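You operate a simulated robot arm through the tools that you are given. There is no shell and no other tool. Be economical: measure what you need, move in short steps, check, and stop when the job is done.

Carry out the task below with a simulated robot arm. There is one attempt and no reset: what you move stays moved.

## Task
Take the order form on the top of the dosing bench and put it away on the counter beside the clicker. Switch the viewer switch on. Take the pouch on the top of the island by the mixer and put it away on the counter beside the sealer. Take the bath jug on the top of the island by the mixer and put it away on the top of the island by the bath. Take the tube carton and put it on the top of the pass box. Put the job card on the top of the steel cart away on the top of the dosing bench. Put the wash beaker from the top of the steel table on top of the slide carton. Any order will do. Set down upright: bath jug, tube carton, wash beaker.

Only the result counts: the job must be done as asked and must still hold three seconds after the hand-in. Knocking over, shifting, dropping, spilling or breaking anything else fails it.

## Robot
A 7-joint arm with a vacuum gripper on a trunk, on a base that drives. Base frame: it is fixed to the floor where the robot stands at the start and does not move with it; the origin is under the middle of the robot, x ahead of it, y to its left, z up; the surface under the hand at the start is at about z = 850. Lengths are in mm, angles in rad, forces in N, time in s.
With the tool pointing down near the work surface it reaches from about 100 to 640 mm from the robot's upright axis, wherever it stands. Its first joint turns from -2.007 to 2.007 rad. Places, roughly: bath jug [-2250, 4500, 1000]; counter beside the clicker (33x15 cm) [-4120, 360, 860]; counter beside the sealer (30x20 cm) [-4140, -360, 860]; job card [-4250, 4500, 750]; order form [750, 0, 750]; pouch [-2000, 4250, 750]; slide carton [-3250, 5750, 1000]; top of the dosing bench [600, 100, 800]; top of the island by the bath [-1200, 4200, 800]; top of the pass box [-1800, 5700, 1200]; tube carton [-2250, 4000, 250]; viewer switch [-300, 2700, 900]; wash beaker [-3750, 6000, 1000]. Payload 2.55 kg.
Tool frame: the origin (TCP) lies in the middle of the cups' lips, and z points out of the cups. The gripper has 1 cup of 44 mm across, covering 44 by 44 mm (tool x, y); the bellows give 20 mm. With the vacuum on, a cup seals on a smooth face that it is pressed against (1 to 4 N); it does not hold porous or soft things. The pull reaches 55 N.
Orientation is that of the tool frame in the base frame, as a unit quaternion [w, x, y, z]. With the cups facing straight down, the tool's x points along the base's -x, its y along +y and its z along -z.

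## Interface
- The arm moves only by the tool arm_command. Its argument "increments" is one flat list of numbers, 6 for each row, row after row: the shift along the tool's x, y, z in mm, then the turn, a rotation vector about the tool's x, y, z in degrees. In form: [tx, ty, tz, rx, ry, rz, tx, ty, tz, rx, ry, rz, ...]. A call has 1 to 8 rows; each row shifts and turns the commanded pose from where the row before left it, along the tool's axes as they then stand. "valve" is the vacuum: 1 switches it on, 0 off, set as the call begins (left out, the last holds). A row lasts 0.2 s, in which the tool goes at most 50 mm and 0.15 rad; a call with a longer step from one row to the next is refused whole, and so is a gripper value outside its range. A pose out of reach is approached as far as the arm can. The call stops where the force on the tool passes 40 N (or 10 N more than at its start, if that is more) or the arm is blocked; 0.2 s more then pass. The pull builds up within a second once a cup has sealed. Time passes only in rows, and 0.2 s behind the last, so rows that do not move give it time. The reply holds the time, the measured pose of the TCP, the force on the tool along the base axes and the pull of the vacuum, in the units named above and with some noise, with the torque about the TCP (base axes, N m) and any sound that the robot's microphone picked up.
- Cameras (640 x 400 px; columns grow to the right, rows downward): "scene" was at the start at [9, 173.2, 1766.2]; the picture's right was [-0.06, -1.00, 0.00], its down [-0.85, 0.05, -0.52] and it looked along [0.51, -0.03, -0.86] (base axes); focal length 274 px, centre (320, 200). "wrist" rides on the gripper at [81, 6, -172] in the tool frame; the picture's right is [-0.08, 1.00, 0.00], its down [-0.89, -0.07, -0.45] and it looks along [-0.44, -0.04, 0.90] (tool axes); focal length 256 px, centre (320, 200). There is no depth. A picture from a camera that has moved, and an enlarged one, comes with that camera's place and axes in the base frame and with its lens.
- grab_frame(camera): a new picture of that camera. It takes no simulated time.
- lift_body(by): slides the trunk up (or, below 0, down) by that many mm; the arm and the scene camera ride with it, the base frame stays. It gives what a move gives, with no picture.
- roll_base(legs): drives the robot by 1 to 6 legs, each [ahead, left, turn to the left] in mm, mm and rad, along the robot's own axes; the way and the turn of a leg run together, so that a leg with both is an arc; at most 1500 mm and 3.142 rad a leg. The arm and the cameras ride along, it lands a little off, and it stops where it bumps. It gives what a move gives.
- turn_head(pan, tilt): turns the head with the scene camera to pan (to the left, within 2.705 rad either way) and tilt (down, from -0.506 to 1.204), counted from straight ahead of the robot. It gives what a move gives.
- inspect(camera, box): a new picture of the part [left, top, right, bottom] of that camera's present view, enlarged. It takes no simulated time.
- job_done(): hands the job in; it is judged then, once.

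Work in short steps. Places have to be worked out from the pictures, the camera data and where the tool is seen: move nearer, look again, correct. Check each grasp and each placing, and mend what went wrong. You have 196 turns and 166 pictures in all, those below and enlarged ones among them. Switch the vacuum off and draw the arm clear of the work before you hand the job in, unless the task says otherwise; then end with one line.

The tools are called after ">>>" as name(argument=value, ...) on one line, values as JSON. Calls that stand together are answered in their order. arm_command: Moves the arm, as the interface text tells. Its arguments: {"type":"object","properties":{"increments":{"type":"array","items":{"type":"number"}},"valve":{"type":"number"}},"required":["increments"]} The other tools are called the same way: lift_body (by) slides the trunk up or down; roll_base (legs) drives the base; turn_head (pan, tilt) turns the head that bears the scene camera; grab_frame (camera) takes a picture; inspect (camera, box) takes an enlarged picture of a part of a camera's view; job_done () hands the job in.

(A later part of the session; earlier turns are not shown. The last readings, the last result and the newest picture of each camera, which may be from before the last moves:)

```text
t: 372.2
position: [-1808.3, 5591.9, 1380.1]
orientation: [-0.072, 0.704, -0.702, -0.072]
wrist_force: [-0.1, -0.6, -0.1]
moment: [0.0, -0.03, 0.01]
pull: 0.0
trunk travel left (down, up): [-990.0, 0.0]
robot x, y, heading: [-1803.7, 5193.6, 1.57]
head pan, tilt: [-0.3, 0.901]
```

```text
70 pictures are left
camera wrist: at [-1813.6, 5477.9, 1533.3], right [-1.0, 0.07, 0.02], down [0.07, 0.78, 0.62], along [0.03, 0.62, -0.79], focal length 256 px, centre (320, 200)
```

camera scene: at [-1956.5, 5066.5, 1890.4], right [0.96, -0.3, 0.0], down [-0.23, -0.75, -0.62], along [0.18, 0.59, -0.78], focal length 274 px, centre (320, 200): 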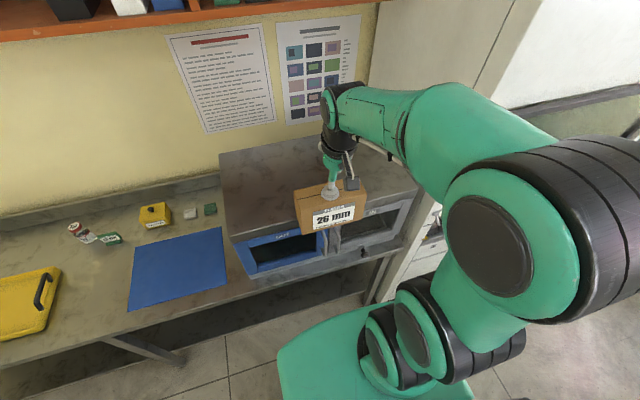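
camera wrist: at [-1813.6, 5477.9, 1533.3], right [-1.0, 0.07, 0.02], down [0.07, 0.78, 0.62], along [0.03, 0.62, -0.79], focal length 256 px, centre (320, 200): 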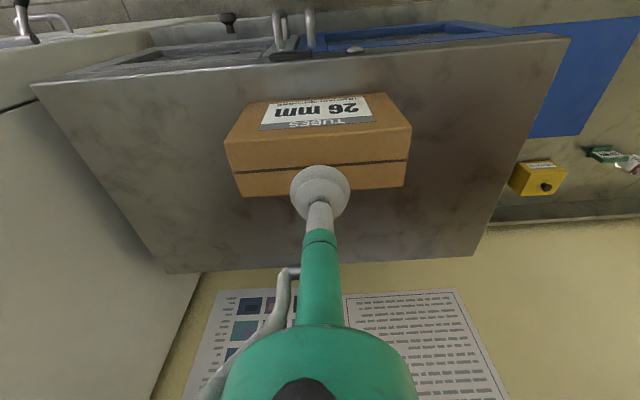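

The carton stands upright on the pass box. I back off, straighten the tool, and drive west toward the steel table's beaker end.

>>> roll_base(legs=[[-190, 0, 0], [0, 1500, 0], [0, 180, 0]])

>>> arm_command(increments=[30, 0, 40, 0, 4, 0, 30, 0, 35, 0, 4, 0, 30, 0, 35, 0, 4.2, 0, 0, 0, 40, 0, 0, 0, 0, 0, 40, 0, 0, 0, 0, 0, 40, 0, 0, 0, 0, 0, 0, 0, 0, 0])

>>> turn_head(pan=0.0, tilt=0.6)

>>> grab_frame(camera="scene")

```text
t: 381.8
position: [-3468.7, 5402.1, 1379.9]
orientation: [-0.073, 0.704, -0.703, -0.073]
wrist_force: [-0.3, 0.5, 0.0]
moment: [-0.01, -0.01, 0.01]
pull: 0.1
trunk travel left (down, up): [-990.0, 0.0]
robot x, y, heading: [-3467.1, 5000.8, 1.565]
head pan, tilt: [-0.3, 0.901]
```

```text
t: 383.4
position: [-3467.5, 5326.8, 1140.5]
orientation: [0.001, 0.708, -0.707, 0.002]
wrist_force: [-1.0, 0.5, 0.0]
moment: [0.04, -0.01, 0.01]
pull: 0.0
trunk travel left (down, up): [-990.0, 0.0]
robot x, y, heading: [-3463.5, 4998.4, 1.571]
head pan, tilt: [-0.3, 0.901]
```

```text
t: 384.2
position: [-3468.6, 5327.9, 1141.2]
orientation: [0.002, 0.708, -0.706, 0.003]
wrist_force: [0.6, -0.4, -0.2]
moment: [-0.03, 0.02, 0.01]
pull: 0.1
trunk travel left (down, up): [-990.0, 0.0]
robot x, y, heading: [-3467.6, 5000.0, 1.567]
head pan, tilt: [0.0, 0.6]
```

```text
69 pictures are left
camera scene: at [-3639.9, 5029.6, 1915.1], right [1.0, 0.0, 0.0], down [0.0, -0.57, -0.82], along [0.0, 0.82, -0.57], focal length 274 px, centre (320, 200)
```

scene: 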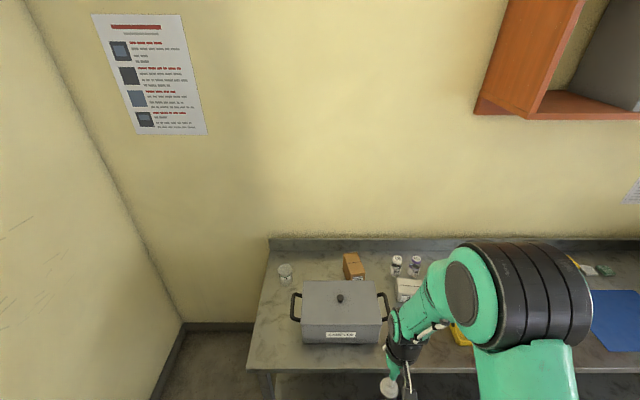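

>>> inspect(camera="scene", box=[250, 230, 450, 370])

```text
2.86 times, centred on (350, 300) of scene
camera zoom: at [-3639.9, 5029.6, 1915.1], right [1.0, 0.0, 0.0], down [0.0, -0.57, -0.82], along [0.0, 0.82, -0.57], focal length 782 px, centre (234, -86)
```

zoom: 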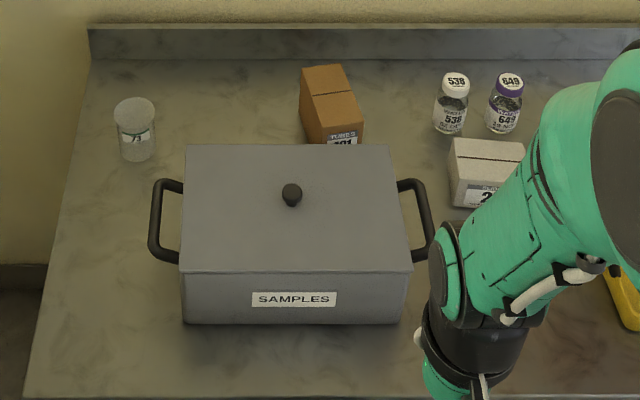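

The white carton near [−3241, 5824] is the slide carton; the beaker stands at ≈[−3798, 5873], about 105 mm tall. I drive in front of the beaker and look closer.

>>> roll_base(legs=[[0, 325, 0.004], [215, 0, 0]])

>>> arm_command(increments=[-35, 0, 0, 0, 0, 0, -35, 0, 0, 0, 0, 0, -35, 0, 0, 0, 0, 0, -35, 0, 0, 0, 0, 0, 0, 0, 0, 0, 0, 0])

>>> grab_frame(camera="wrist")

>>> inspect(camera="scene", box=[300, 210, 460, 310])

```text
t: 387.6
position: [-3788.0, 5543.9, 1141.4]
orientation: [0.003, 0.708, -0.706, 0.003]
wrist_force: [-0.4, 0.2, -0.8]
moment: [0.02, 0.0, 0.05]
pull: 0.1
trunk travel left (down, up): [-990.0, 0.0]
robot x, y, heading: [-3785.2, 5217.8, 1.573]
head pan, tilt: [0.0, 0.6]
```

```text
t: 388.8
position: [-3784.9, 5683.5, 1138.6]
orientation: [0.003, 0.708, -0.707, 0.003]
wrist_force: [0.4, 0.3, -0.3]
moment: [0.03, -0.01, 0.04]
pull: 0.1
trunk travel left (down, up): [-990.0, 0.0]
robot x, y, heading: [-3781.4, 5216.6, 1.571]
head pan, tilt: [0.0, 0.6]
```

```text
67 pictures are left
camera wrist: at [-3791.5, 5604.8, 1312.6], right [-1.0, 0.08, 0.0], down [0.07, 0.9, 0.44], along [0.03, 0.44, -0.9], focal length 256 px, centre (320, 200)
```

wrist: 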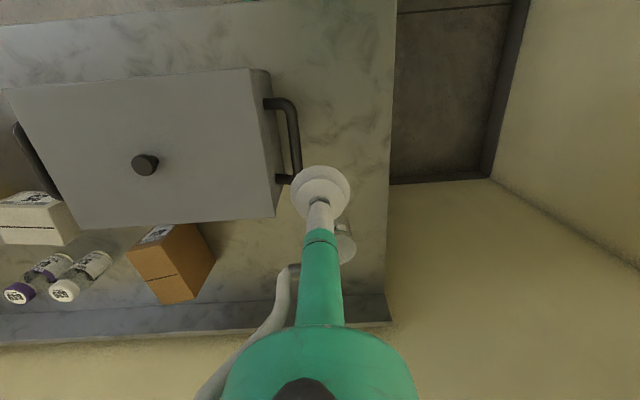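

```text
4.00 times, centred on (380, 260) of scene
camera zoom: at [-3959.3, 5244.0, 1915.2], right [1.0, 0.0, 0.0], down [0.0, -0.56, -0.83], along [0.0, 0.83, -0.56], focal length 1094 px, centre (80, -40)
```

zoom: 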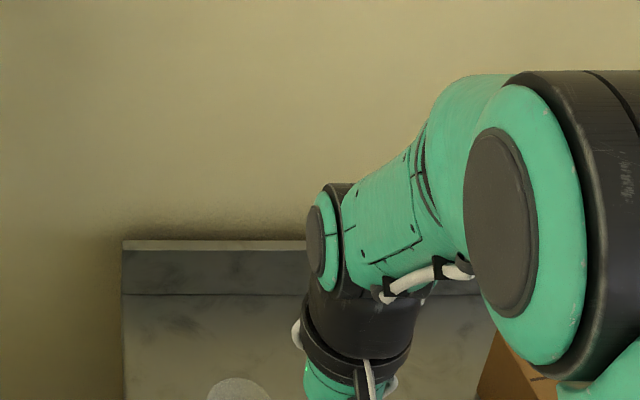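

>>> turn_head(pan=-0.1, tilt=0.85)

>>> inspect(camera="scene", box=[280, 140, 440, 260])

>>> inspect(camera="wrist", box=[280, 190, 400, 290])

```text
t: 389.6
position: [-3786.2, 5683.4, 1138.7]
orientation: [0.002, 0.707, -0.707, 0.003]
wrist_force: [0.7, -0.2, -0.6]
moment: [0.05, -0.03, 0.01]
pull: 0.1
trunk travel left (down, up): [-990.0, 0.0]
robot x, y, heading: [-3781.1, 5217.2, 1.574]
head pan, tilt: [-0.099, 0.85]
```

```text
3.33 times, centred on (360, 200) of scene
camera zoom: at [-3951.6, 5235.3, 1894.4], right [1.0, -0.1, 0.0], down [-0.07, -0.75, -0.66], along [0.07, 0.66, -0.75], focal length 912 px, centre (187, 200)
```

zoom: 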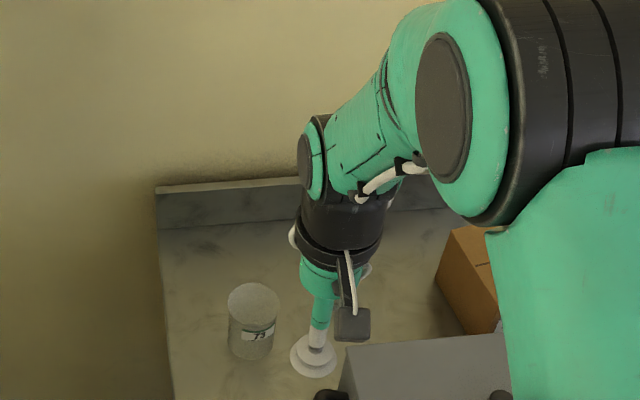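

```text
4.00 times, centred on (340, 240) of wrist
camera zoom: at [-3791.6, 5605.7, 1312.2], right [-1.0, 0.08, 0.0], down [0.07, 0.9, 0.44], along [0.03, 0.44, -0.9], focal length 1024 px, centre (240, 40)
```

zoom: 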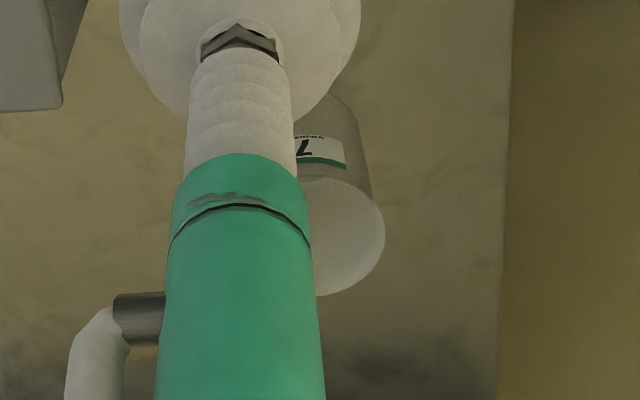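

The top is a flat closed disc, 65 mm across, at ≈[−3802, 5880, 955]. It is slightly beyond reach, so I edge the base forward.

>>> roll_base(legs=[[20, 12, 0]])

>>> roll_base(legs=[[20, 0, 0]])

```text
t: 390.4
position: [-3795.9, 5702.0, 1139.4]
orientation: [0.001, 0.709, -0.705, 0.002]
wrist_force: [-0.5, -0.6, 0.0]
moment: [0.06, 0.01, 0.03]
pull: 0.1
trunk travel left (down, up): [-990.0, 0.0]
robot x, y, heading: [-3794.9, 5233.7, 1.577]
head pan, tilt: [-0.099, 0.85]
```

```text
t: 391.2
position: [-3788.8, 5721.5, 1139.1]
orientation: [-0.003, -0.706, 0.708, -0.003]
wrist_force: [0.1, 0.0, -0.6]
moment: [0.01, -0.01, -0.07]
pull: 0.0
trunk travel left (down, up): [-990.0, 0.0]
robot x, y, heading: [-3789.6, 5252.3, 1.566]
head pan, tilt: [-0.099, 0.85]
```

Now within reach (628 mm). I move over the beaker at z≈1010 and view the alignment.

>>> arm_command(increments=[-32, 3, 25, 0, -0.48, 0, -32, 3, 25, 0, 0, 0, -32, 3, 25, 0, 0, 0, -32, 3, 25, 0, 0, 0, -30, 0, 25, 0, 0, 0, 0, 0, 0, 0, 0, 0])

>>> inspect(camera="wrist", box=[220, 110, 420, 260])

>>> inspect(camera="scene", box=[290, 150, 430, 250])

```text
t: 392.6
position: [-3803.4, 5877.8, 1013.6]
orientation: [0.002, -0.705, 0.709, -0.001]
wrist_force: [0.0, 0.1, 0.0]
moment: [-0.01, 0.01, -0.01]
pull: 0.1
trunk travel left (down, up): [-990.0, 0.0]
robot x, y, heading: [-3792.1, 5252.4, 1.566]
head pan, tilt: [-0.099, 0.85]
```

```text
2.67 times, centred on (320, 185) of wrist
camera zoom: at [-3809.5, 5797.5, 1186.7], right [-1.0, 0.08, 0.0], down [0.07, 0.89, 0.45], along [0.04, 0.45, -0.89], focal length 683 px, centre (320, 240)
```

zoom: 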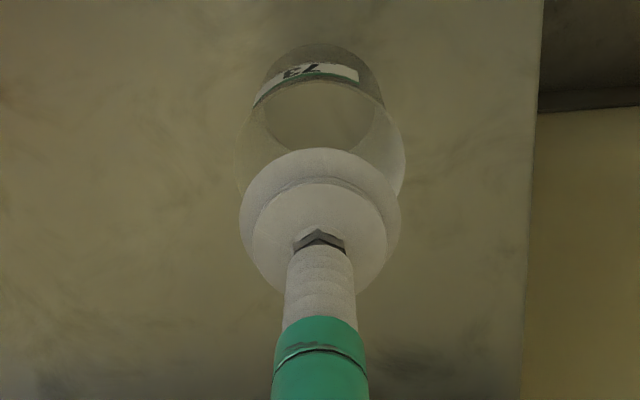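

```text
4.00 times, centred on (360, 200) of scene
camera zoom: at [-3958.9, 5271.2, 1894.3], right [0.99, -0.1, 0.0], down [-0.08, -0.75, -0.66], along [0.07, 0.66, -0.75], focal length 1094 px, centre (160, 200)
```

zoom: 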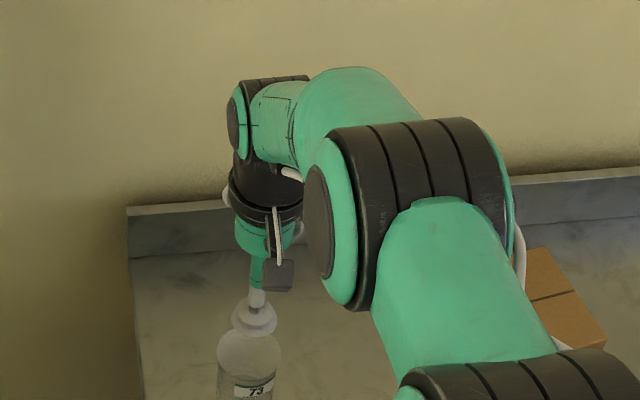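

The beaker is nearly under the cup; I shift 6 mm further and descend gently with the vacuum on, to see if its top is closed.

>>> arm_command(increments=[-6, 0, 30, 0, 0, 0, 0, 0, 12, 0, 0, 0, 0, 0, 6, 0, 0, 0, 0, 0, 4, 0, 0, 0, 0, 0, 0, 0, 0, 0], valve=1)

>>> inspect(camera="wrist", box=[220, 110, 420, 260])

```text
t: 393.8
position: [-3802.2, 5885.4, 963.0]
orientation: [0.002, -0.706, 0.708, 0.001]
wrist_force: [0.1, 0.1, -0.2]
moment: [-0.02, -0.01, 0.01]
pull: 0.0
trunk travel left (down, up): [-990.0, 0.0]
robot x, y, heading: [-3793.4, 5254.7, 1.568]
head pan, tilt: [-0.099, 0.85]
```

```text
2.67 times, centred on (320, 185) of wrist
camera zoom: at [-3808.2, 5805.0, 1134.4], right [-1.0, 0.08, 0.0], down [0.07, 0.89, 0.45], along [0.04, 0.45, -0.89], focal length 683 px, centre (320, 240)
```

zoom: 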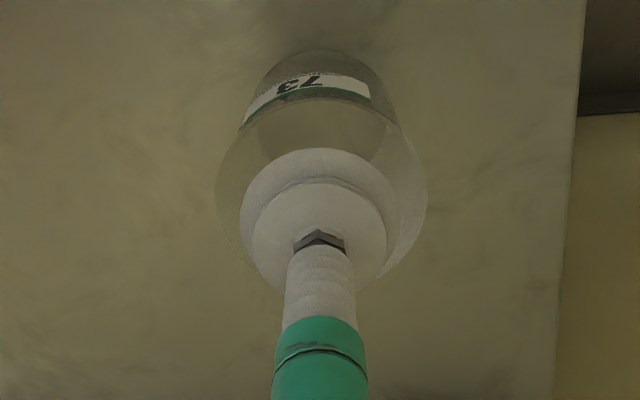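

>>> arm_command(increments=[0, 0, 4, 0, 0, 0, 0, 0, 4, 0, 0, 0, 0, 0, 3, 0, 0, 0, 0, 0, 0, 0, 0, 0])

```text
t: 394.8
position: [-3802.4, 5884.1, 950.2]
orientation: [0.001, -0.706, 0.709, -0.001]
wrist_force: [-0.2, -0.1, -0.4]
moment: [-0.03, 0.0, -0.01]
pull: 0.0
trunk travel left (down, up): [-990.0, 0.0]
robot x, y, heading: [-3791.6, 5254.6, 1.565]
head pan, tilt: [-0.099, 0.85]
```

>>> inspect(camera="wrist", box=[220, 110, 420, 260])

>>> inspect(camera="scene", box=[320, 200, 400, 260])

```text
2.67 times, centred on (320, 185) of wrist
camera zoom: at [-3808.2, 5804.6, 1123.6], right [-1.0, 0.08, 0.0], down [0.07, 0.89, 0.45], along [0.04, 0.45, -0.89], focal length 683 px, centre (320, 240)
```

zoom: 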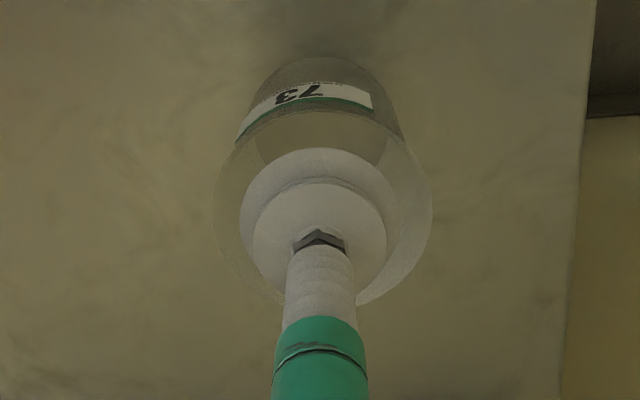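

```text
6.67 times, centred on (360, 230) of scene
camera zoom: at [-3959.0, 5272.9, 1894.3], right [0.99, -0.1, 0.0], down [-0.08, -0.75, -0.66], along [0.07, 0.66, -0.75], focal length 1824 px, centre (53, 0)
```

zoom: 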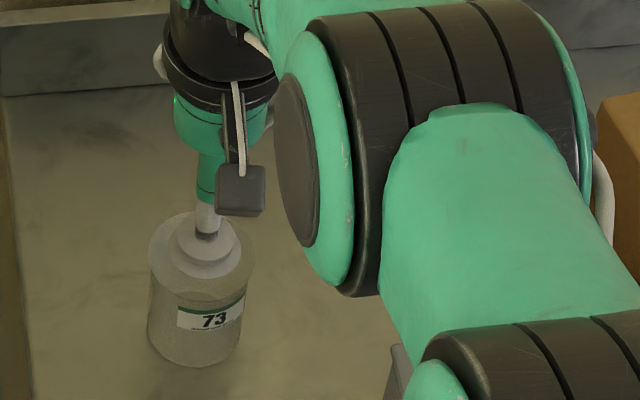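

No contact yet; the cup looks centred in the top outline. I continue in small steps.

>>> arm_command(increments=[0, 0, 4, 0, 0, 0, 0, 0, 3, 0, 0, 0, 0, 0, 3, 0, 0, 0, 0, 0, 0, 0, 0, 0])

```text
t: 395.8
position: [-3803.3, 5886.2, 941.1]
orientation: [0.001, -0.706, 0.708, 0.0]
wrist_force: [1.0, -0.3, -0.9]
moment: [0.01, -0.01, 0.04]
pull: 54.7
trunk travel left (down, up): [-990.0, 0.0]
robot x, y, heading: [-3789.0, 5249.1, 1.562]
head pan, tilt: [-0.099, 0.85]
```

Sealed (55 N) at z≈941. I pause, then lift gently.

>>> arm_command(increments=[0, 0, 0, 0, 0, 0, 0, 0, 0, 0, 0, 0, 0, 0, -6, 0, 0, 0, 0, 0, -15, 0, 0, 0, 0, 0, -25, 0, 0, 0, 0, 0, -30, 0, 0, 0, 15, 0, -30, 0, 0, 0, 20, 0, -30, 0, 0, 0])

>>> grab_frame(camera="scene")

```text
t: 397.6
position: [-3800.7, 5848.4, 1078.0]
orientation: [0.002, -0.706, 0.708, -0.001]
wrist_force: [0.8, 0.0, -1.0]
moment: [0.02, -0.01, 0.0]
pull: 55.0
trunk travel left (down, up): [-990.0, 0.0]
robot x, y, heading: [-3791.5, 5253.1, 1.563]
head pan, tilt: [-0.099, 0.85]
```

```text
58 pictures are left
camera scene: at [-3959.0, 5270.4, 1894.3], right [0.99, -0.1, 0.0], down [-0.08, -0.75, -0.66], along [0.07, 0.66, -0.75], focal length 274 px, centre (320, 200)
```

scene: 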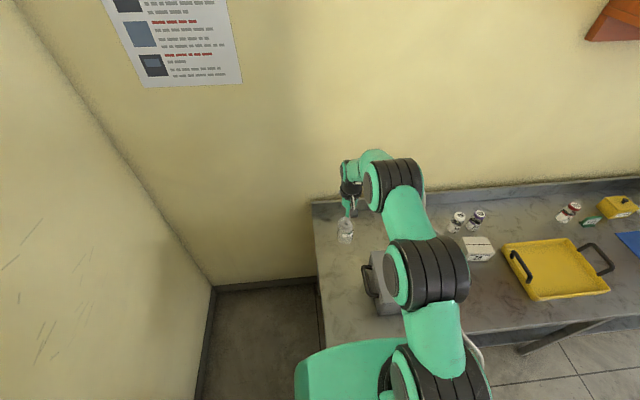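

The beaker hangs securely. I raise and retract, then shift the robot to face the slide carton.

>>> arm_command(increments=[20, 0, -20, 0, 0, 0, 35, 0, -20, 0, 0, 0, 40, 0, -20, 0, 0, 0, 40, 0, -15, 0, 0, 0, 40, 0, 0, 0, 0, 0, 40, 0, 0, 0, 0, 0, 30, 0, 0, 0, 0, 0, 0, 0, 0, 0, 0, 0])

>>> roll_base(legs=[[-150, 0, 0.008], [0, -550, 0], [100, 0, 0]])

>>> turn_head(pan=-0.1, tilt=0.8)

>>> grab_frame(camera="scene")

>>> grab_frame(camera="wrist")

```text
t: 399.4
position: [-3803.4, 5602.6, 1150.0]
orientation: [0.001, -0.706, 0.708, -0.001]
wrist_force: [0.6, 1.3, -0.4]
moment: [0.02, 0.02, 0.01]
pull: 54.9
trunk travel left (down, up): [-990.0, 0.0]
robot x, y, heading: [-3791.1, 5252.9, 1.564]
head pan, tilt: [-0.099, 0.85]
```

```text
t: 404.3
position: [-3246.7, 5551.9, 1151.3]
orientation: [-0.001, 0.711, -0.703, -0.001]
wrist_force: [-0.1, -0.4, -0.5]
moment: [-0.02, 0.03, 0.0]
pull: 54.4
trunk travel left (down, up): [-990.0, 0.0]
robot x, y, heading: [-3228.0, 5202.4, 1.582]
head pan, tilt: [-0.099, 0.85]
```

```text
t: 404.9
position: [-3246.7, 5553.0, 1149.4]
orientation: [-0.001, 0.712, -0.702, 0.0]
wrist_force: [0.3, -0.2, -0.6]
moment: [0.01, 0.0, 0.03]
pull: 55.7
trunk travel left (down, up): [-990.0, 0.0]
robot x, y, heading: [-3228.5, 5201.7, 1.578]
head pan, tilt: [-0.099, 0.799]
```

```text
57 pictures are left
camera scene: at [-3397.6, 5223.4, 1898.3], right [1.0, -0.09, 0.0], down [-0.06, -0.71, -0.7], along [0.06, 0.69, -0.72], focal length 274 px, centre (320, 200)
```

scene: 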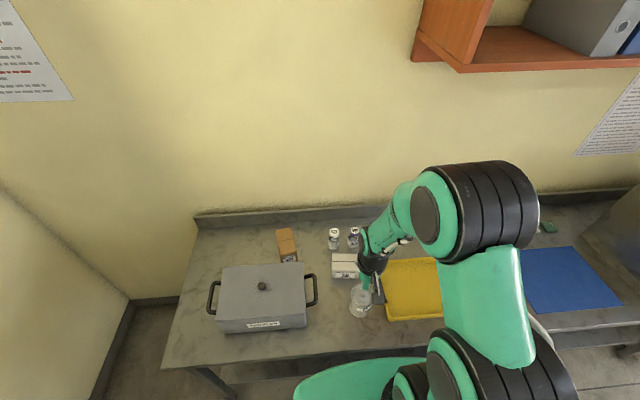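

```text
56 pictures are left
camera wrist: at [-3252.2, 5472.4, 1323.4], right [-1.0, 0.07, 0.0], down [0.06, 0.89, 0.45], along [0.03, 0.44, -0.9], focal length 256 px, centre (320, 200)
```

wrist: 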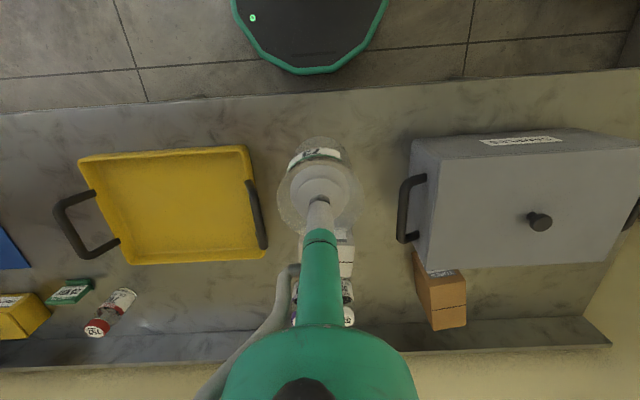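

>>> inspect(camera="scene", box=[300, 210, 420, 300])

>>> inspect(camera="wrist", box=[260, 200, 400, 340])

```text
4.44 times, centred on (360, 255) of scene
camera zoom: at [-3397.6, 5223.4, 1898.3], right [1.0, -0.09, 0.0], down [-0.06, -0.71, -0.7], along [0.06, 0.69, -0.72], focal length 1216 px, centre (142, -44)
```

zoom: 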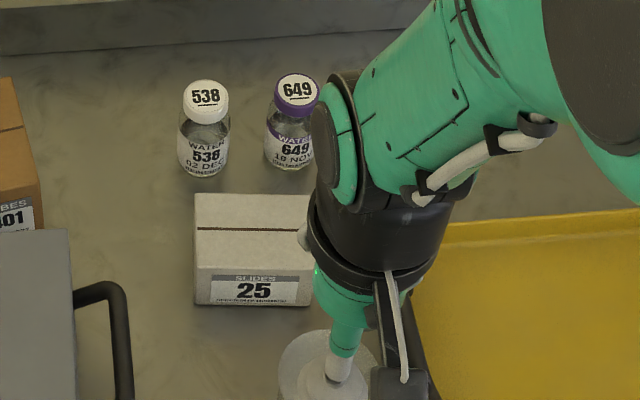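

```text
2.86 times, centred on (330, 270) of wrist
camera zoom: at [-3252.2, 5472.4, 1323.4], right [-1.0, 0.07, 0.0], down [0.06, 0.89, 0.45], along [0.03, 0.44, -0.9], focal length 731 px, centre (291, 0)
```

zoom: 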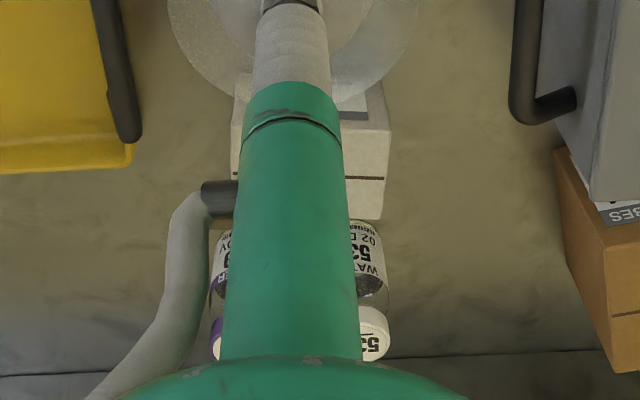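

Slide carton top: centre ≈[−3242, 5806], z≈925, 105×74 mm. I move the base 35 mm nearer and carry the beaker over it, high.

>>> roll_base(legs=[[35, 0, 0]])

>>> arm_command(increments=[-36, -1, 0, 0, 0, 0, -36, -1, 0, 0, 0, 0, -36, -2, 0, 0, 0, 0, -36, -2, 5, 0, 0, 0, -36, -2, 10, 0, 0, 0, -38, 0, 15, 0, 0, 0, 0, 0, 10, 0, 0, 0, 0, 0, 0, 0, 0, 0])

>>> grab_frame(camera="wrist")

>>> inspect(camera="scene", box=[300, 200, 420, 290])

```text
t: 405.8
position: [-3247.3, 5583.3, 1151.1]
orientation: [-0.002, 0.712, -0.702, 0.0]
wrist_force: [0.0, -0.1, -0.9]
moment: [0.01, -0.02, -0.02]
pull: 55.0
trunk travel left (down, up): [-990.0, 0.0]
robot x, y, heading: [-3227.5, 5236.4, 1.582]
head pan, tilt: [-0.099, 0.799]
```

```text
t: 407.6
position: [-3241.9, 5803.8, 1111.3]
orientation: [-0.001, 0.711, -0.703, 0.0]
wrist_force: [-0.1, -1.1, -0.2]
moment: [0.02, -0.01, 0.04]
pull: 55.5
trunk travel left (down, up): [-990.0, 0.0]
robot x, y, heading: [-3229.2, 5236.1, 1.581]
head pan, tilt: [-0.099, 0.799]
```

```text
53 pictures are left
camera wrist: at [-3247.1, 5723.9, 1283.9], right [-1.0, 0.07, 0.0], down [0.06, 0.89, 0.45], along [0.03, 0.45, -0.9], focal length 256 px, centre (320, 200)
```

wrist: 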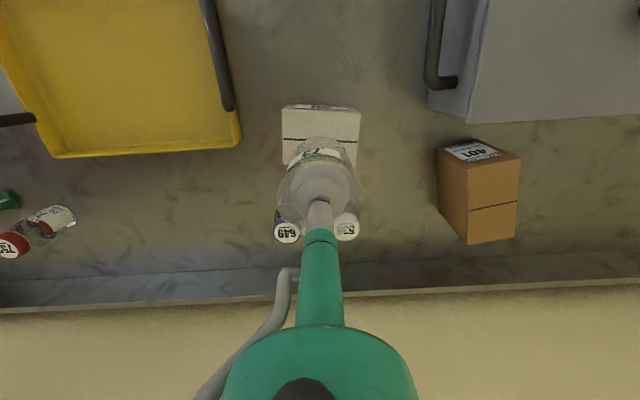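

```text
4.44 times, centred on (360, 245) of scene
camera zoom: at [-3397.9, 5256.4, 1898.3], right [1.0, -0.09, 0.0], down [-0.06, -0.71, -0.7], along [0.06, 0.69, -0.72], focal length 1216 px, centre (142, 0)
```

zoom: 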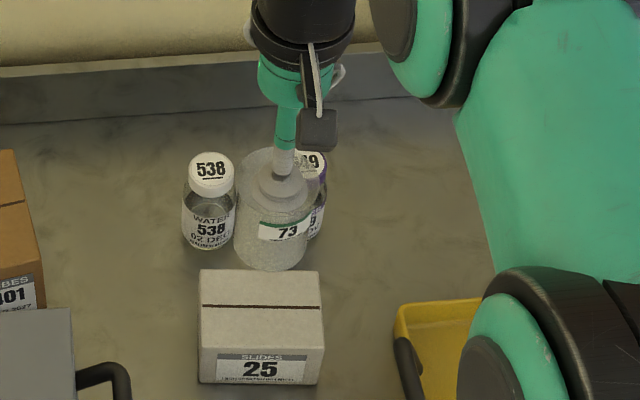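

Both views agree with [−3242, 5804]; the cup is right above. I lower the beaker toward the carton top.

>>> arm_command(increments=[0, 0, 25, 0, 0, 0, 0, 0, 25, 0, 0, 0, 0, 0, 15, 0, 0, 0, 0, 0, 0, 0, 0, 0])

>>> inspect(camera="scene", box=[300, 200, 420, 290])

```text
t: 408.6
position: [-3243.3, 5803.2, 1044.3]
orientation: [0.0, 0.711, -0.703, 0.001]
wrist_force: [-0.5, -0.1, -0.1]
moment: [0.01, 0.0, -0.02]
pull: 54.5
trunk travel left (down, up): [-990.0, 0.0]
robot x, y, heading: [-3231.7, 5236.6, 1.585]
head pan, tilt: [-0.099, 0.799]
```

```text
4.44 times, centred on (360, 245) of scene
camera zoom: at [-3397.9, 5256.0, 1898.3], right [1.0, -0.09, 0.0], down [-0.06, -0.71, -0.7], along [0.06, 0.69, -0.72], focal length 1216 px, centre (142, 0)
```

zoom: 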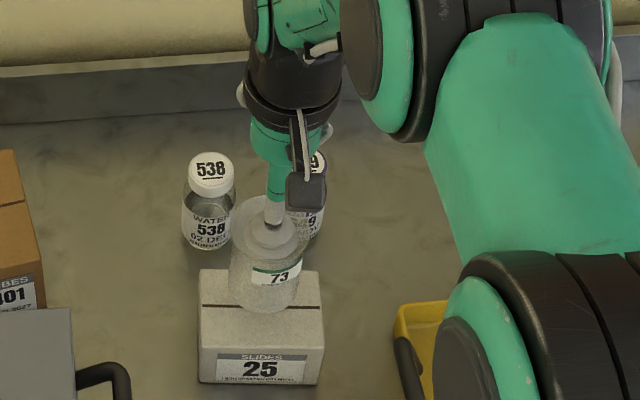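

About 15–20 mm to go and well centred. I lower in 4 mm steps.

>>> arm_command(increments=[0, 0, 4, 0, 0, 0, 0, 0, 4, 0, 0, 0, 0, 0, 4, 0, 0, 0, 0, 0, 0, 0, 0, 0])

>>> arm_command(increments=[0, 0, 4, 0, 0, 0, 0, 0, 0, 0, 0, 0])

>>> arm_command(increments=[0, 0, 3, 0, 0, 0, 0, 0, 0, 0, 0, 0])

```text
t: 409.6
position: [-3242.1, 5804.0, 1032.2]
orientation: [-0.001, 0.712, -0.702, 0.0]
wrist_force: [0.4, 1.2, -1.1]
moment: [-0.01, 0.01, 0.0]
pull: 54.9
trunk travel left (down, up): [-990.0, 0.0]
robot x, y, heading: [-3231.3, 5239.5, 1.585]
head pan, tilt: [-0.099, 0.799]
```

```text
t: 410.2
position: [-3242.8, 5802.9, 1029.4]
orientation: [-0.001, 0.711, -0.703, 0.0]
wrist_force: [-0.2, -0.3, -0.4]
moment: [-0.01, 0.0, 0.0]
pull: 54.7
trunk travel left (down, up): [-990.0, 0.0]
robot x, y, heading: [-3231.2, 5235.9, 1.579]
head pan, tilt: [-0.099, 0.799]
```

```text
t: 410.8
position: [-3242.1, 5804.0, 1026.5]
orientation: [-0.001, 0.711, -0.703, 0.0]
wrist_force: [-0.2, 0.6, -1.5]
moment: [-0.04, 0.02, 0.01]
pull: 55.5
trunk travel left (down, up): [-990.0, 0.0]
robot x, y, heading: [-3227.6, 5238.7, 1.578]
head pan, tilt: [-0.099, 0.799]
```

>>> arm_command(increments=[0, 0, 3, 0, 0, 0, 0, 0, 0, 0, 0, 0])

>>> arm_command(increments=[0, 0, 3, 0, 0, 0, 0, 0, 0, 0, 0, 0])

>>> arm_command(increments=[0, 0, 3, 0, 0, 0, 0, 0, 0, 0, 0, 0])

>>> inspect(camera="scene", box=[300, 200, 420, 290])

```text
t: 411.4
position: [-3242.2, 5803.2, 1025.0]
orientation: [-0.001, 0.712, -0.703, 0.0]
wrist_force: [0.5, 0.5, -0.4]
moment: [-0.02, 0.0, 0.01]
pull: 54.7
trunk travel left (down, up): [-990.0, 0.0]
robot x, y, heading: [-3229.7, 5235.2, 1.581]
head pan, tilt: [-0.099, 0.799]
```

```text
t: 412.0
position: [-3242.4, 5803.2, 1020.3]
orientation: [-0.001, 0.712, -0.702, 0.0]
wrist_force: [0.7, 0.0, -0.7]
moment: [0.01, -0.02, -0.01]
pull: 55.2
trunk travel left (down, up): [-990.0, 0.0]
robot x, y, heading: [-3229.8, 5238.8, 1.579]
head pan, tilt: [-0.099, 0.799]
```

```text
t: 412.6
position: [-3241.2, 5803.5, 1017.8]
orientation: [-0.001, 0.712, -0.703, 0.0]
wrist_force: [0.3, 0.0, -1.2]
moment: [-0.01, -0.01, 0.01]
pull: 55.0
trunk travel left (down, up): [-990.0, 0.0]
robot x, y, heading: [-3229.1, 5237.6, 1.584]
head pan, tilt: [-0.099, 0.799]
```

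```text
4.44 times, centred on (360, 245) of scene
camera zoom: at [-3397.9, 5256.0, 1898.3], right [1.0, -0.09, 0.0], down [-0.06, -0.71, -0.7], along [0.06, 0.69, -0.72], focal length 1216 px, centre (142, 0)
```

zoom: 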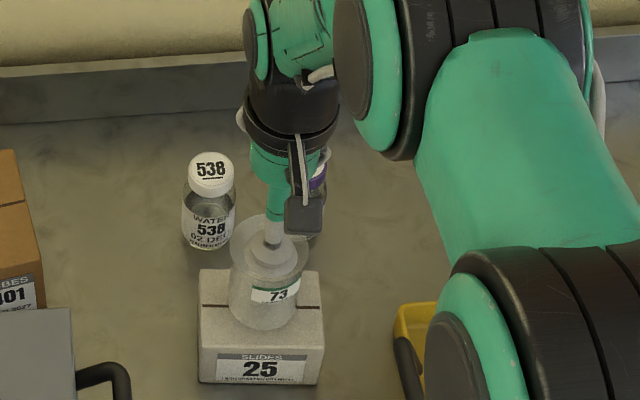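

Just above now; I continue.

>>> arm_command(increments=[0, 0, 3, 0, 0, 0, 0, 0, 0, 0, 0, 0])

>>> arm_command(increments=[0, 0, 3, 0, 0, 0, 0, 0, 0, 0, 0, 0])

>>> arm_command(increments=[0, 0, 2, 0, 0, 0, 0, 0, 0, 0, 0, 0])

```text
t: 413.2
position: [-3242.7, 5803.6, 1014.7]
orientation: [-0.001, 0.711, -0.703, 0.001]
wrist_force: [-1.0, -0.2, -0.3]
moment: [0.01, -0.02, 0.0]
pull: 55.4
trunk travel left (down, up): [-990.0, 0.0]
robot x, y, heading: [-3228.8, 5238.0, 1.576]
head pan, tilt: [-0.099, 0.799]
```

```text
t: 413.8
position: [-3242.5, 5803.6, 1011.5]
orientation: [-0.001, 0.712, -0.702, -0.001]
wrist_force: [0.1, -0.6, -0.3]
moment: [0.0, 0.0, -0.02]
pull: 55.1
trunk travel left (down, up): [-990.0, 0.0]
robot x, y, heading: [-3228.8, 5235.8, 1.58]
head pan, tilt: [-0.099, 0.799]
```

```text
t: 414.4
position: [-3241.6, 5804.3, 1008.7]
orientation: [-0.001, 0.711, -0.703, 0.0]
wrist_force: [1.1, -0.4, 0.1]
moment: [-0.02, -0.01, 0.01]
pull: 55.0
trunk travel left (down, up): [-990.0, 0.0]
robot x, y, heading: [-3228.2, 5238.8, 1.579]
head pan, tilt: [-0.099, 0.799]
```

>>> arm_command(increments=[0, 0, 2, 0, 0, 0, 0, 0, 0, 0, 0, 0])

>>> arm_command(increments=[0, 0, 2, 0, 0, 0, 0, 0, 0, 0, 0, 0])

>>> arm_command(increments=[0, 0, 2, 0, 0, 0, 0, 0, 0, 0, 0, 0])

```text
t: 415.0
position: [-3243.7, 5804.2, 1008.0]
orientation: [-0.001, 0.711, -0.703, 0.0]
wrist_force: [0.1, 0.2, -1.0]
moment: [0.0, -0.02, 0.0]
pull: 54.7
trunk travel left (down, up): [-990.0, 0.0]
robot x, y, heading: [-3232.2, 5238.3, 1.583]
head pan, tilt: [-0.099, 0.799]
```

```text
t: 415.6
position: [-3242.8, 5804.4, 1007.2]
orientation: [-0.002, 0.711, -0.703, 0.0]
wrist_force: [-0.1, -0.5, 1.1]
moment: [0.03, 0.05, 0.01]
pull: 55.1
trunk travel left (down, up): [-990.0, 0.0]
robot x, y, heading: [-3228.0, 5235.7, 1.582]
head pan, tilt: [-0.099, 0.799]
```

```text
t: 416.2
position: [-3242.3, 5802.9, 1006.0]
orientation: [-0.002, 0.711, -0.703, -0.001]
wrist_force: [-0.7, -0.2, 9.0]
moment: [-0.03, 0.05, 0.01]
pull: 54.5
trunk travel left (down, up): [-990.0, 0.0]
robot x, y, heading: [-3229.0, 5235.8, 1.582]
head pan, tilt: [-0.099, 0.799]
```

Contact (9 N). I release, wait and lift slowly straight up.

>>> arm_command(increments=[0, 0, -1, 0, 0, 0, 0, 0, 0, 0, 0, 0, 0, 0, 0, 0, 0, 0, 0, 0, 0, 0, 0, 0, 0, 0, -6, 0, 0, 0, 0, 0, -15, 0, 0, 0, 0, 0, -30, 0, 0, 0, 0, 0, -40, 0, 0, 0], valve=0)

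>>> inspect(camera="scene", box=[300, 200, 420, 290])

```text
t: 418.0
position: [-3242.7, 5803.7, 1096.8]
orientation: [-0.001, 0.712, -0.703, 0.001]
wrist_force: [0.2, -0.4, 0.9]
moment: [0.05, -0.01, 0.02]
pull: 0.1
trunk travel left (down, up): [-990.0, 0.0]
robot x, y, heading: [-3227.8, 5235.2, 1.583]
head pan, tilt: [-0.099, 0.799]
```

```text
4.44 times, centred on (360, 245) of scene
camera zoom: at [-3397.8, 5254.9, 1898.3], right [1.0, -0.09, 0.0], down [-0.06, -0.71, -0.7], along [0.06, 0.69, -0.72], focal length 1216 px, centre (142, 0)
```

zoom: 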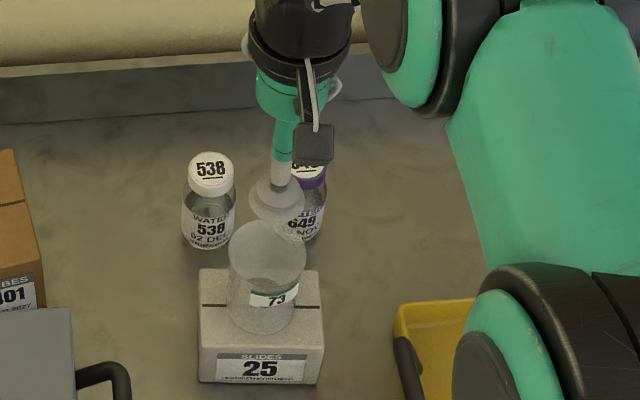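

The beaker stands on the slide carton. Now the jug: I retract, back off, turn to face south and go along the north aisle to the island.

>>> arm_command(increments=[0, 0, -35, 0, 0, 0, 0, 0, -15, 0, 0, 0, 45, 0, 0, 0, 0, 0, 45, 0, 0, 0, 0, 0, 45, 0, 0, 0, 0, 0, 45, 0, 0, 0, 0, 0, 45, 0, 0, 0, 0, 0, 30, 0, 0, 0, 0, 0])

>>> roll_base(legs=[[-230, 0, 0], [0, 0, 3.12], [0, 960, 0]])

>>> turn_head(pan=0.0, tilt=0.75)

>>> grab_frame(camera="scene")

```text
t: 419.8
position: [-3239.4, 5546.6, 1144.9]
orientation: [0.0, 0.711, -0.703, 0.0]
wrist_force: [0.2, 1.0, 0.1]
moment: [-0.04, 0.0, -0.02]
pull: 0.2
trunk travel left (down, up): [-990.0, 0.0]
robot x, y, heading: [-3230.1, 5235.7, 1.581]
head pan, tilt: [-0.099, 0.799]
```

```text
t: 433.5
position: [-2245.7, 4689.6, 1145.4]
orientation: [-0.001, 0.709, 0.705, -0.001]
wrist_force: [-0.2, 0.4, 0.4]
moment: [0.0, 0.0, 0.03]
pull: 0.1
trunk travel left (down, up): [-990.0, 0.0]
robot x, y, heading: [-2250.8, 5001.6, -1.581]
head pan, tilt: [-0.099, 0.799]
```

```text
t: 434.2
position: [-2245.6, 4689.7, 1145.3]
orientation: [-0.001, 0.709, 0.705, -0.001]
wrist_force: [-0.4, -0.3, 0.0]
moment: [0.0, 0.02, -0.02]
pull: 0.0
trunk travel left (down, up): [-990.0, 0.0]
robot x, y, heading: [-2250.8, 4997.8, -1.582]
head pan, tilt: [0.0, 0.75]
```

```text
48 pictures are left
camera scene: at [-2071.2, 4976.8, 1902.3], right [-1.0, 0.01, 0.0], down [0.0, 0.68, -0.73], along [-0.01, -0.73, -0.68], focal length 274 px, centre (320, 200)
```

scene: 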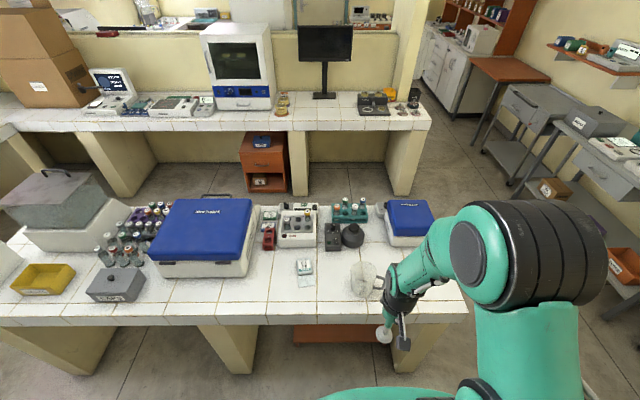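

>>> inspect(camera="scene", box=[0, 160, 240, 330])

>>> inspect(camera="scene", box=[260, 190, 420, 330])

```text
2.35 times, centred on (120, 245) of scene
camera zoom: at [-2071.2, 4976.8, 1902.3], right [-1.0, 0.01, 0.0], down [0.0, 0.68, -0.73], along [-0.01, -0.73, -0.68], focal length 644 px, centre (791, 94)
```

zoom: 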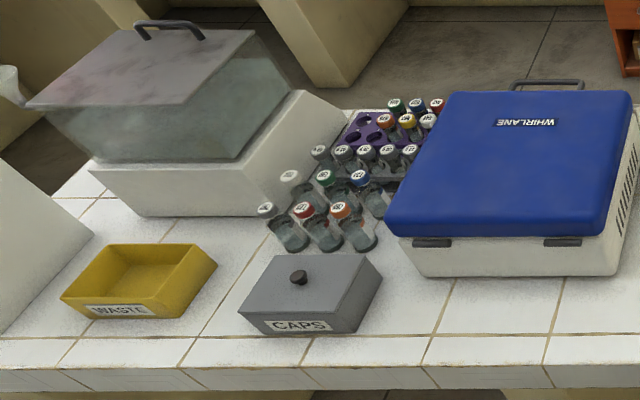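

```text
2.86 times, centred on (340, 260) of scene
camera zoom: at [-2071.2, 4976.8, 1902.3], right [-1.0, 0.01, 0.0], down [0.0, 0.68, -0.73], along [-0.01, -0.73, -0.68], focal length 782 px, centre (263, 29)
```

zoom: 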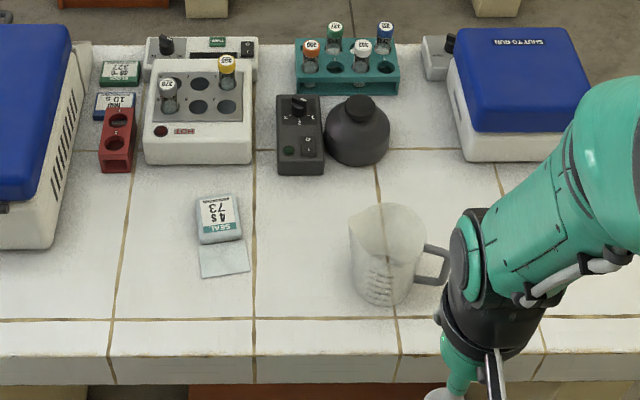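

The jug (≈100 mm wide, top z≈1000) stands at ≈[−2250, 4397], handle to the west. I drive closer and look with the wrist camera.

>>> roll_base(legs=[[60, 0, 0.01]])

>>> arm_command(increments=[-40, 0, 0, 0, 0, 0, -40, 0, 0, 0, 0, 0, -40, 0, 0, 0, 0, 0, -30, 0, 10, 0, 0, 0, 0, 0, 0, 0, 0, 0])

>>> grab_frame(camera="wrist")

>>> inspect(camera="scene", box=[300, 210, 440, 320])

```text
t: 435.1
position: [-2242.5, 4630.3, 1145.7]
orientation: [0.0, 0.705, 0.709, -0.001]
wrist_force: [0.5, 0.1, 0.7]
moment: [-0.01, -0.01, -0.02]
pull: 0.0
trunk travel left (down, up): [-990.0, 0.0]
robot x, y, heading: [-2249.3, 4941.4, -1.564]
head pan, tilt: [0.0, 0.75]
```

```text
t: 436.3
position: [-2242.5, 4479.9, 1136.3]
orientation: [-0.001, 0.705, 0.709, -0.001]
wrist_force: [0.5, 0.2, 0.2]
moment: [-0.01, 0.0, 0.0]
pull: 0.1
trunk travel left (down, up): [-990.0, 0.0]
robot x, y, heading: [-2251.4, 4941.0, -1.565]
head pan, tilt: [0.0, 0.75]
```

```text
45 pictures are left
camera wrist: at [-2235.2, 4561.8, 1309.3], right [1.0, -0.07, 0.0], down [-0.07, -0.89, 0.45], along [-0.03, -0.45, -0.89], focal length 256 px, centre (320, 200)
```

wrist: 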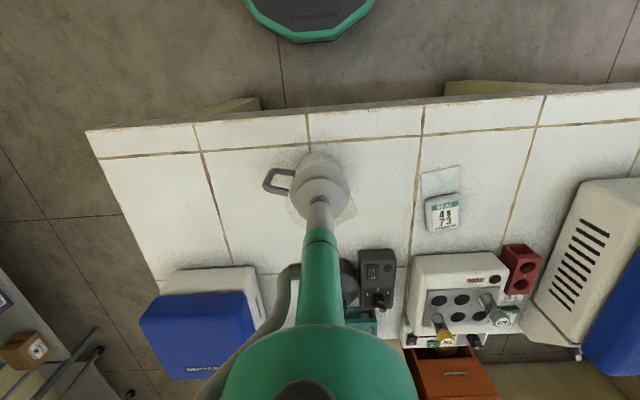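

```text
3.64 times, centred on (370, 265) of scene
camera zoom: at [-2071.4, 4919.4, 1902.3], right [-1.0, 0.0, 0.0], down [0.0, 0.68, -0.73], along [0.0, -0.73, -0.68], focal length 995 px, centre (138, -36)
```

zoom: 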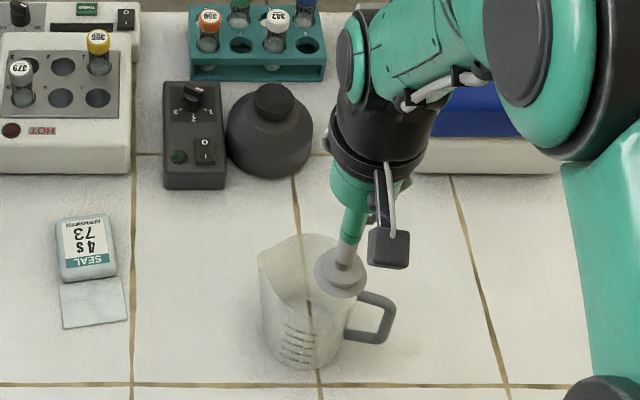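

I move the tool aside (east) to see the jug's mouth from above.

>>> arm_command(increments=[0, 45, 0, 0, 0, 0, 0, 45, 0, 0, 0, 0, 0, 0, 0, 0, 0, 0])

>>> inspect(camera="wrist", box=[150, 120, 330, 240])

>>> inspect(camera="scene", box=[320, 240, 400, 310])

```text
t: 437.1
position: [-2152.7, 4480.5, 1136.2]
orientation: [0.001, 0.706, 0.708, 0.0]
wrist_force: [0.1, -1.0, 0.4]
moment: [0.05, -0.04, -0.01]
pull: 0.1
trunk travel left (down, up): [-990.0, 0.0]
robot x, y, heading: [-2247.3, 4939.8, -1.569]
head pan, tilt: [0.0, 0.75]
```

```text
3.33 times, centred on (240, 180) of wrist
camera zoom: at [-2145.9, 4562.3, 1309.6], right [1.0, -0.07, 0.0], down [-0.07, -0.89, 0.45], along [-0.03, -0.44, -0.9], focal length 853 px, centre (587, 267)
```

zoom: 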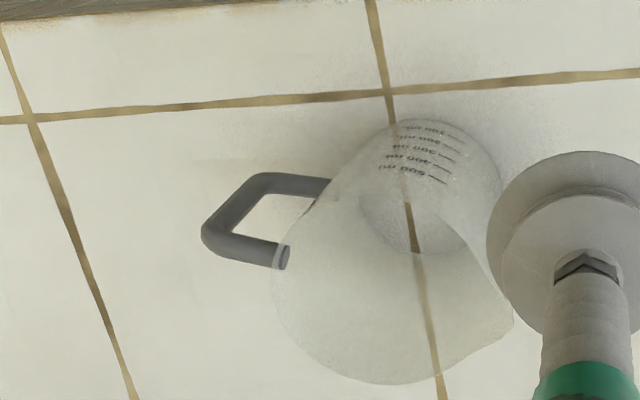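

```text
5.71 times, centred on (360, 275) of scene
camera zoom: at [-2073.0, 4918.1, 1902.5], right [-1.0, 0.0, 0.0], down [0.0, 0.68, -0.73], along [0.0, -0.73, -0.68], focal length 1563 px, centre (91, -229)
```

zoom: 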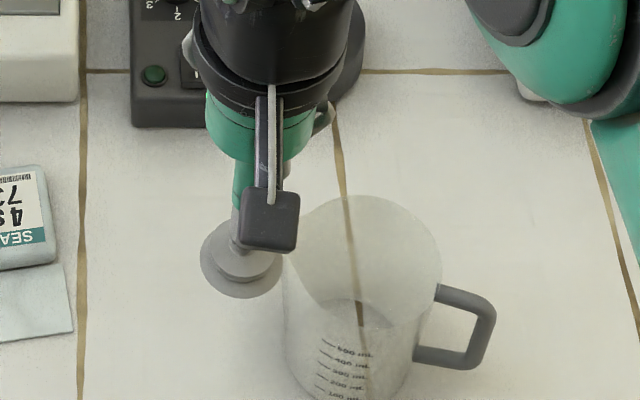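

I'll try its top centre like the beaker's. I move over ≈[−2246, 4395] and descend to z≈1000, then check.

>>> arm_command(increments=[-28, -31, 10, 0, 0, 0, -28, -31, 20, 0, 0, 0, -29, -31, 20, 0, 0, 0, 0, 0, 40, 0, 0, 0, 0, 0, 40, 0, 0, 0, 0, 0, 0, 0, 0, 0], valve=1)

>>> inspect(camera="wrist", box=[220, 110, 420, 260])

>>> inspect(camera="scene", box=[310, 220, 410, 310])

```text
t: 438.5
position: [-2244.0, 4392.3, 1006.5]
orientation: [0.0, 0.705, 0.709, -0.001]
wrist_force: [-0.1, -0.4, -0.5]
moment: [-0.03, 0.02, 0.0]
pull: 0.1
trunk travel left (down, up): [-990.0, 0.0]
robot x, y, heading: [-2249.9, 4938.9, -1.568]
head pan, tilt: [0.0, 0.75]
```

```text
2.67 times, centred on (320, 185) of wrist
camera zoom: at [-2237.4, 4473.9, 1178.7], right [1.0, -0.07, 0.0], down [-0.07, -0.89, 0.45], along [-0.03, -0.45, -0.89], focal length 683 px, centre (320, 240)
```

zoom: 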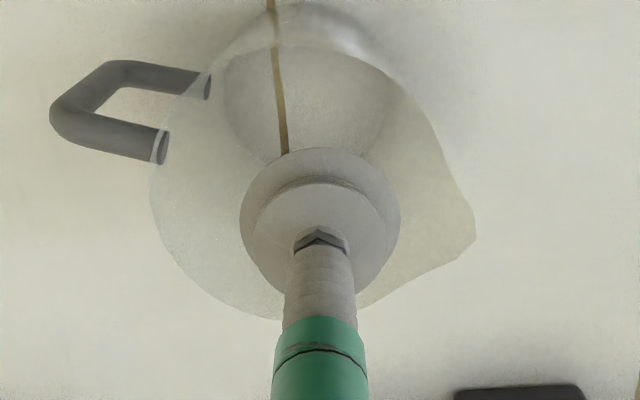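

```text
4.44 times, centred on (360, 265) of scene
camera zoom: at [-2071.5, 4919.0, 1902.4], right [-1.0, 0.0, 0.0], down [0.0, 0.68, -0.73], along [0.0, -0.73, -0.68], focal length 1216 px, centre (142, -89)
```

zoom: 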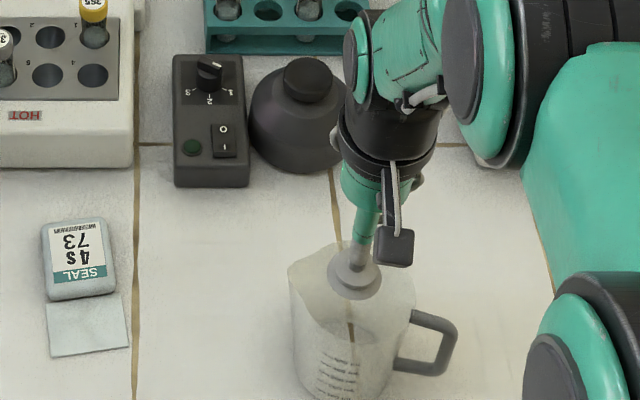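

Centre estimated ≈[−2250, 4387]. I adjust and descend in small steps.

>>> arm_command(increments=[-4, -5, 15, 0, 0, 0, 0, 0, 10, 0, 0, 0, 0, 0, 5, 0, 0, 0, 0, 0, 0, 0, 0, 0])

>>> arm_command(increments=[0, 0, 4, 0, 0, 0, 0, 0, 4, 0, 0, 0, 0, 0, 3, 0, 0, 0, 0, 0, 0, 0, 0, 0])

```text
t: 439.5
position: [-2248.9, 4389.9, 975.5]
orientation: [-0.001, 0.706, 0.709, -0.001]
wrist_force: [-1.4, 0.6, -0.3]
moment: [-0.01, 0.0, -0.02]
pull: 54.7
trunk travel left (down, up): [-990.0, 0.0]
robot x, y, heading: [-2248.2, 4939.7, -1.567]
head pan, tilt: [0.0, 0.75]
```

```text
t: 440.5
position: [-2248.6, 4389.1, 969.6]
orientation: [0.003, 0.705, 0.709, -0.005]
wrist_force: [1.4, 2.5, 35.6]
moment: [0.17, -0.03, 0.03]
pull: 54.9
trunk travel left (down, up): [-990.0, 0.0]
robot x, y, heading: [-2247.6, 4936.4, -1.564]
head pan, tilt: [0.0, 0.75]
```

It sealed at z≈975 (my second push pressed harder than needed). I ease off and lift gently.

>>> arm_command(increments=[0, 0, -5, 0, 0, 0, 0, 0, 0, 0, 0, 0, 0, 0, -5, 0, 0, 0, 0, 0, -10, 0, 0, 0, 0, 0, -20, 0, 0, 0, 0, 0, -30, 0, 0, 0, 0, 0, -30, 0, 0, 0, 0, 0, 0, 0, 0, 0])

>>> grab_frame(camera="scene")

```text
t: 442.3
position: [-2247.9, 4390.5, 1065.4]
orientation: [-0.001, 0.705, 0.709, 0.0]
wrist_force: [-0.3, 0.0, -0.6]
moment: [0.02, 0.01, 0.01]
pull: 54.6
trunk travel left (down, up): [-990.0, 0.0]
robot x, y, heading: [-2249.4, 4941.4, -1.573]
head pan, tilt: [0.0, 0.75]
```

```text
39 pictures are left
camera scene: at [-2071.3, 4917.8, 1902.3], right [-1.0, 0.0, 0.0], down [0.0, 0.68, -0.73], along [0.0, -0.73, -0.68], focal length 274 px, centre (320, 200)
```

scene: 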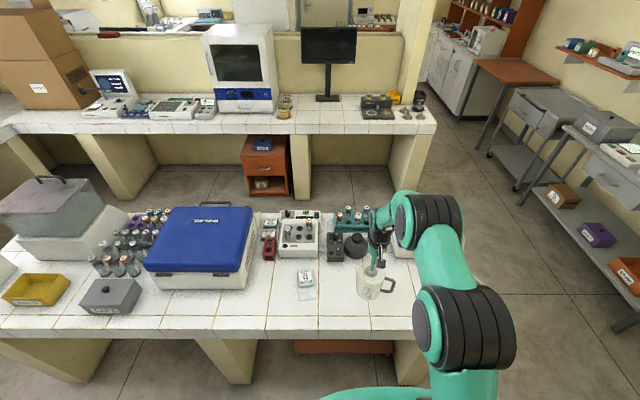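

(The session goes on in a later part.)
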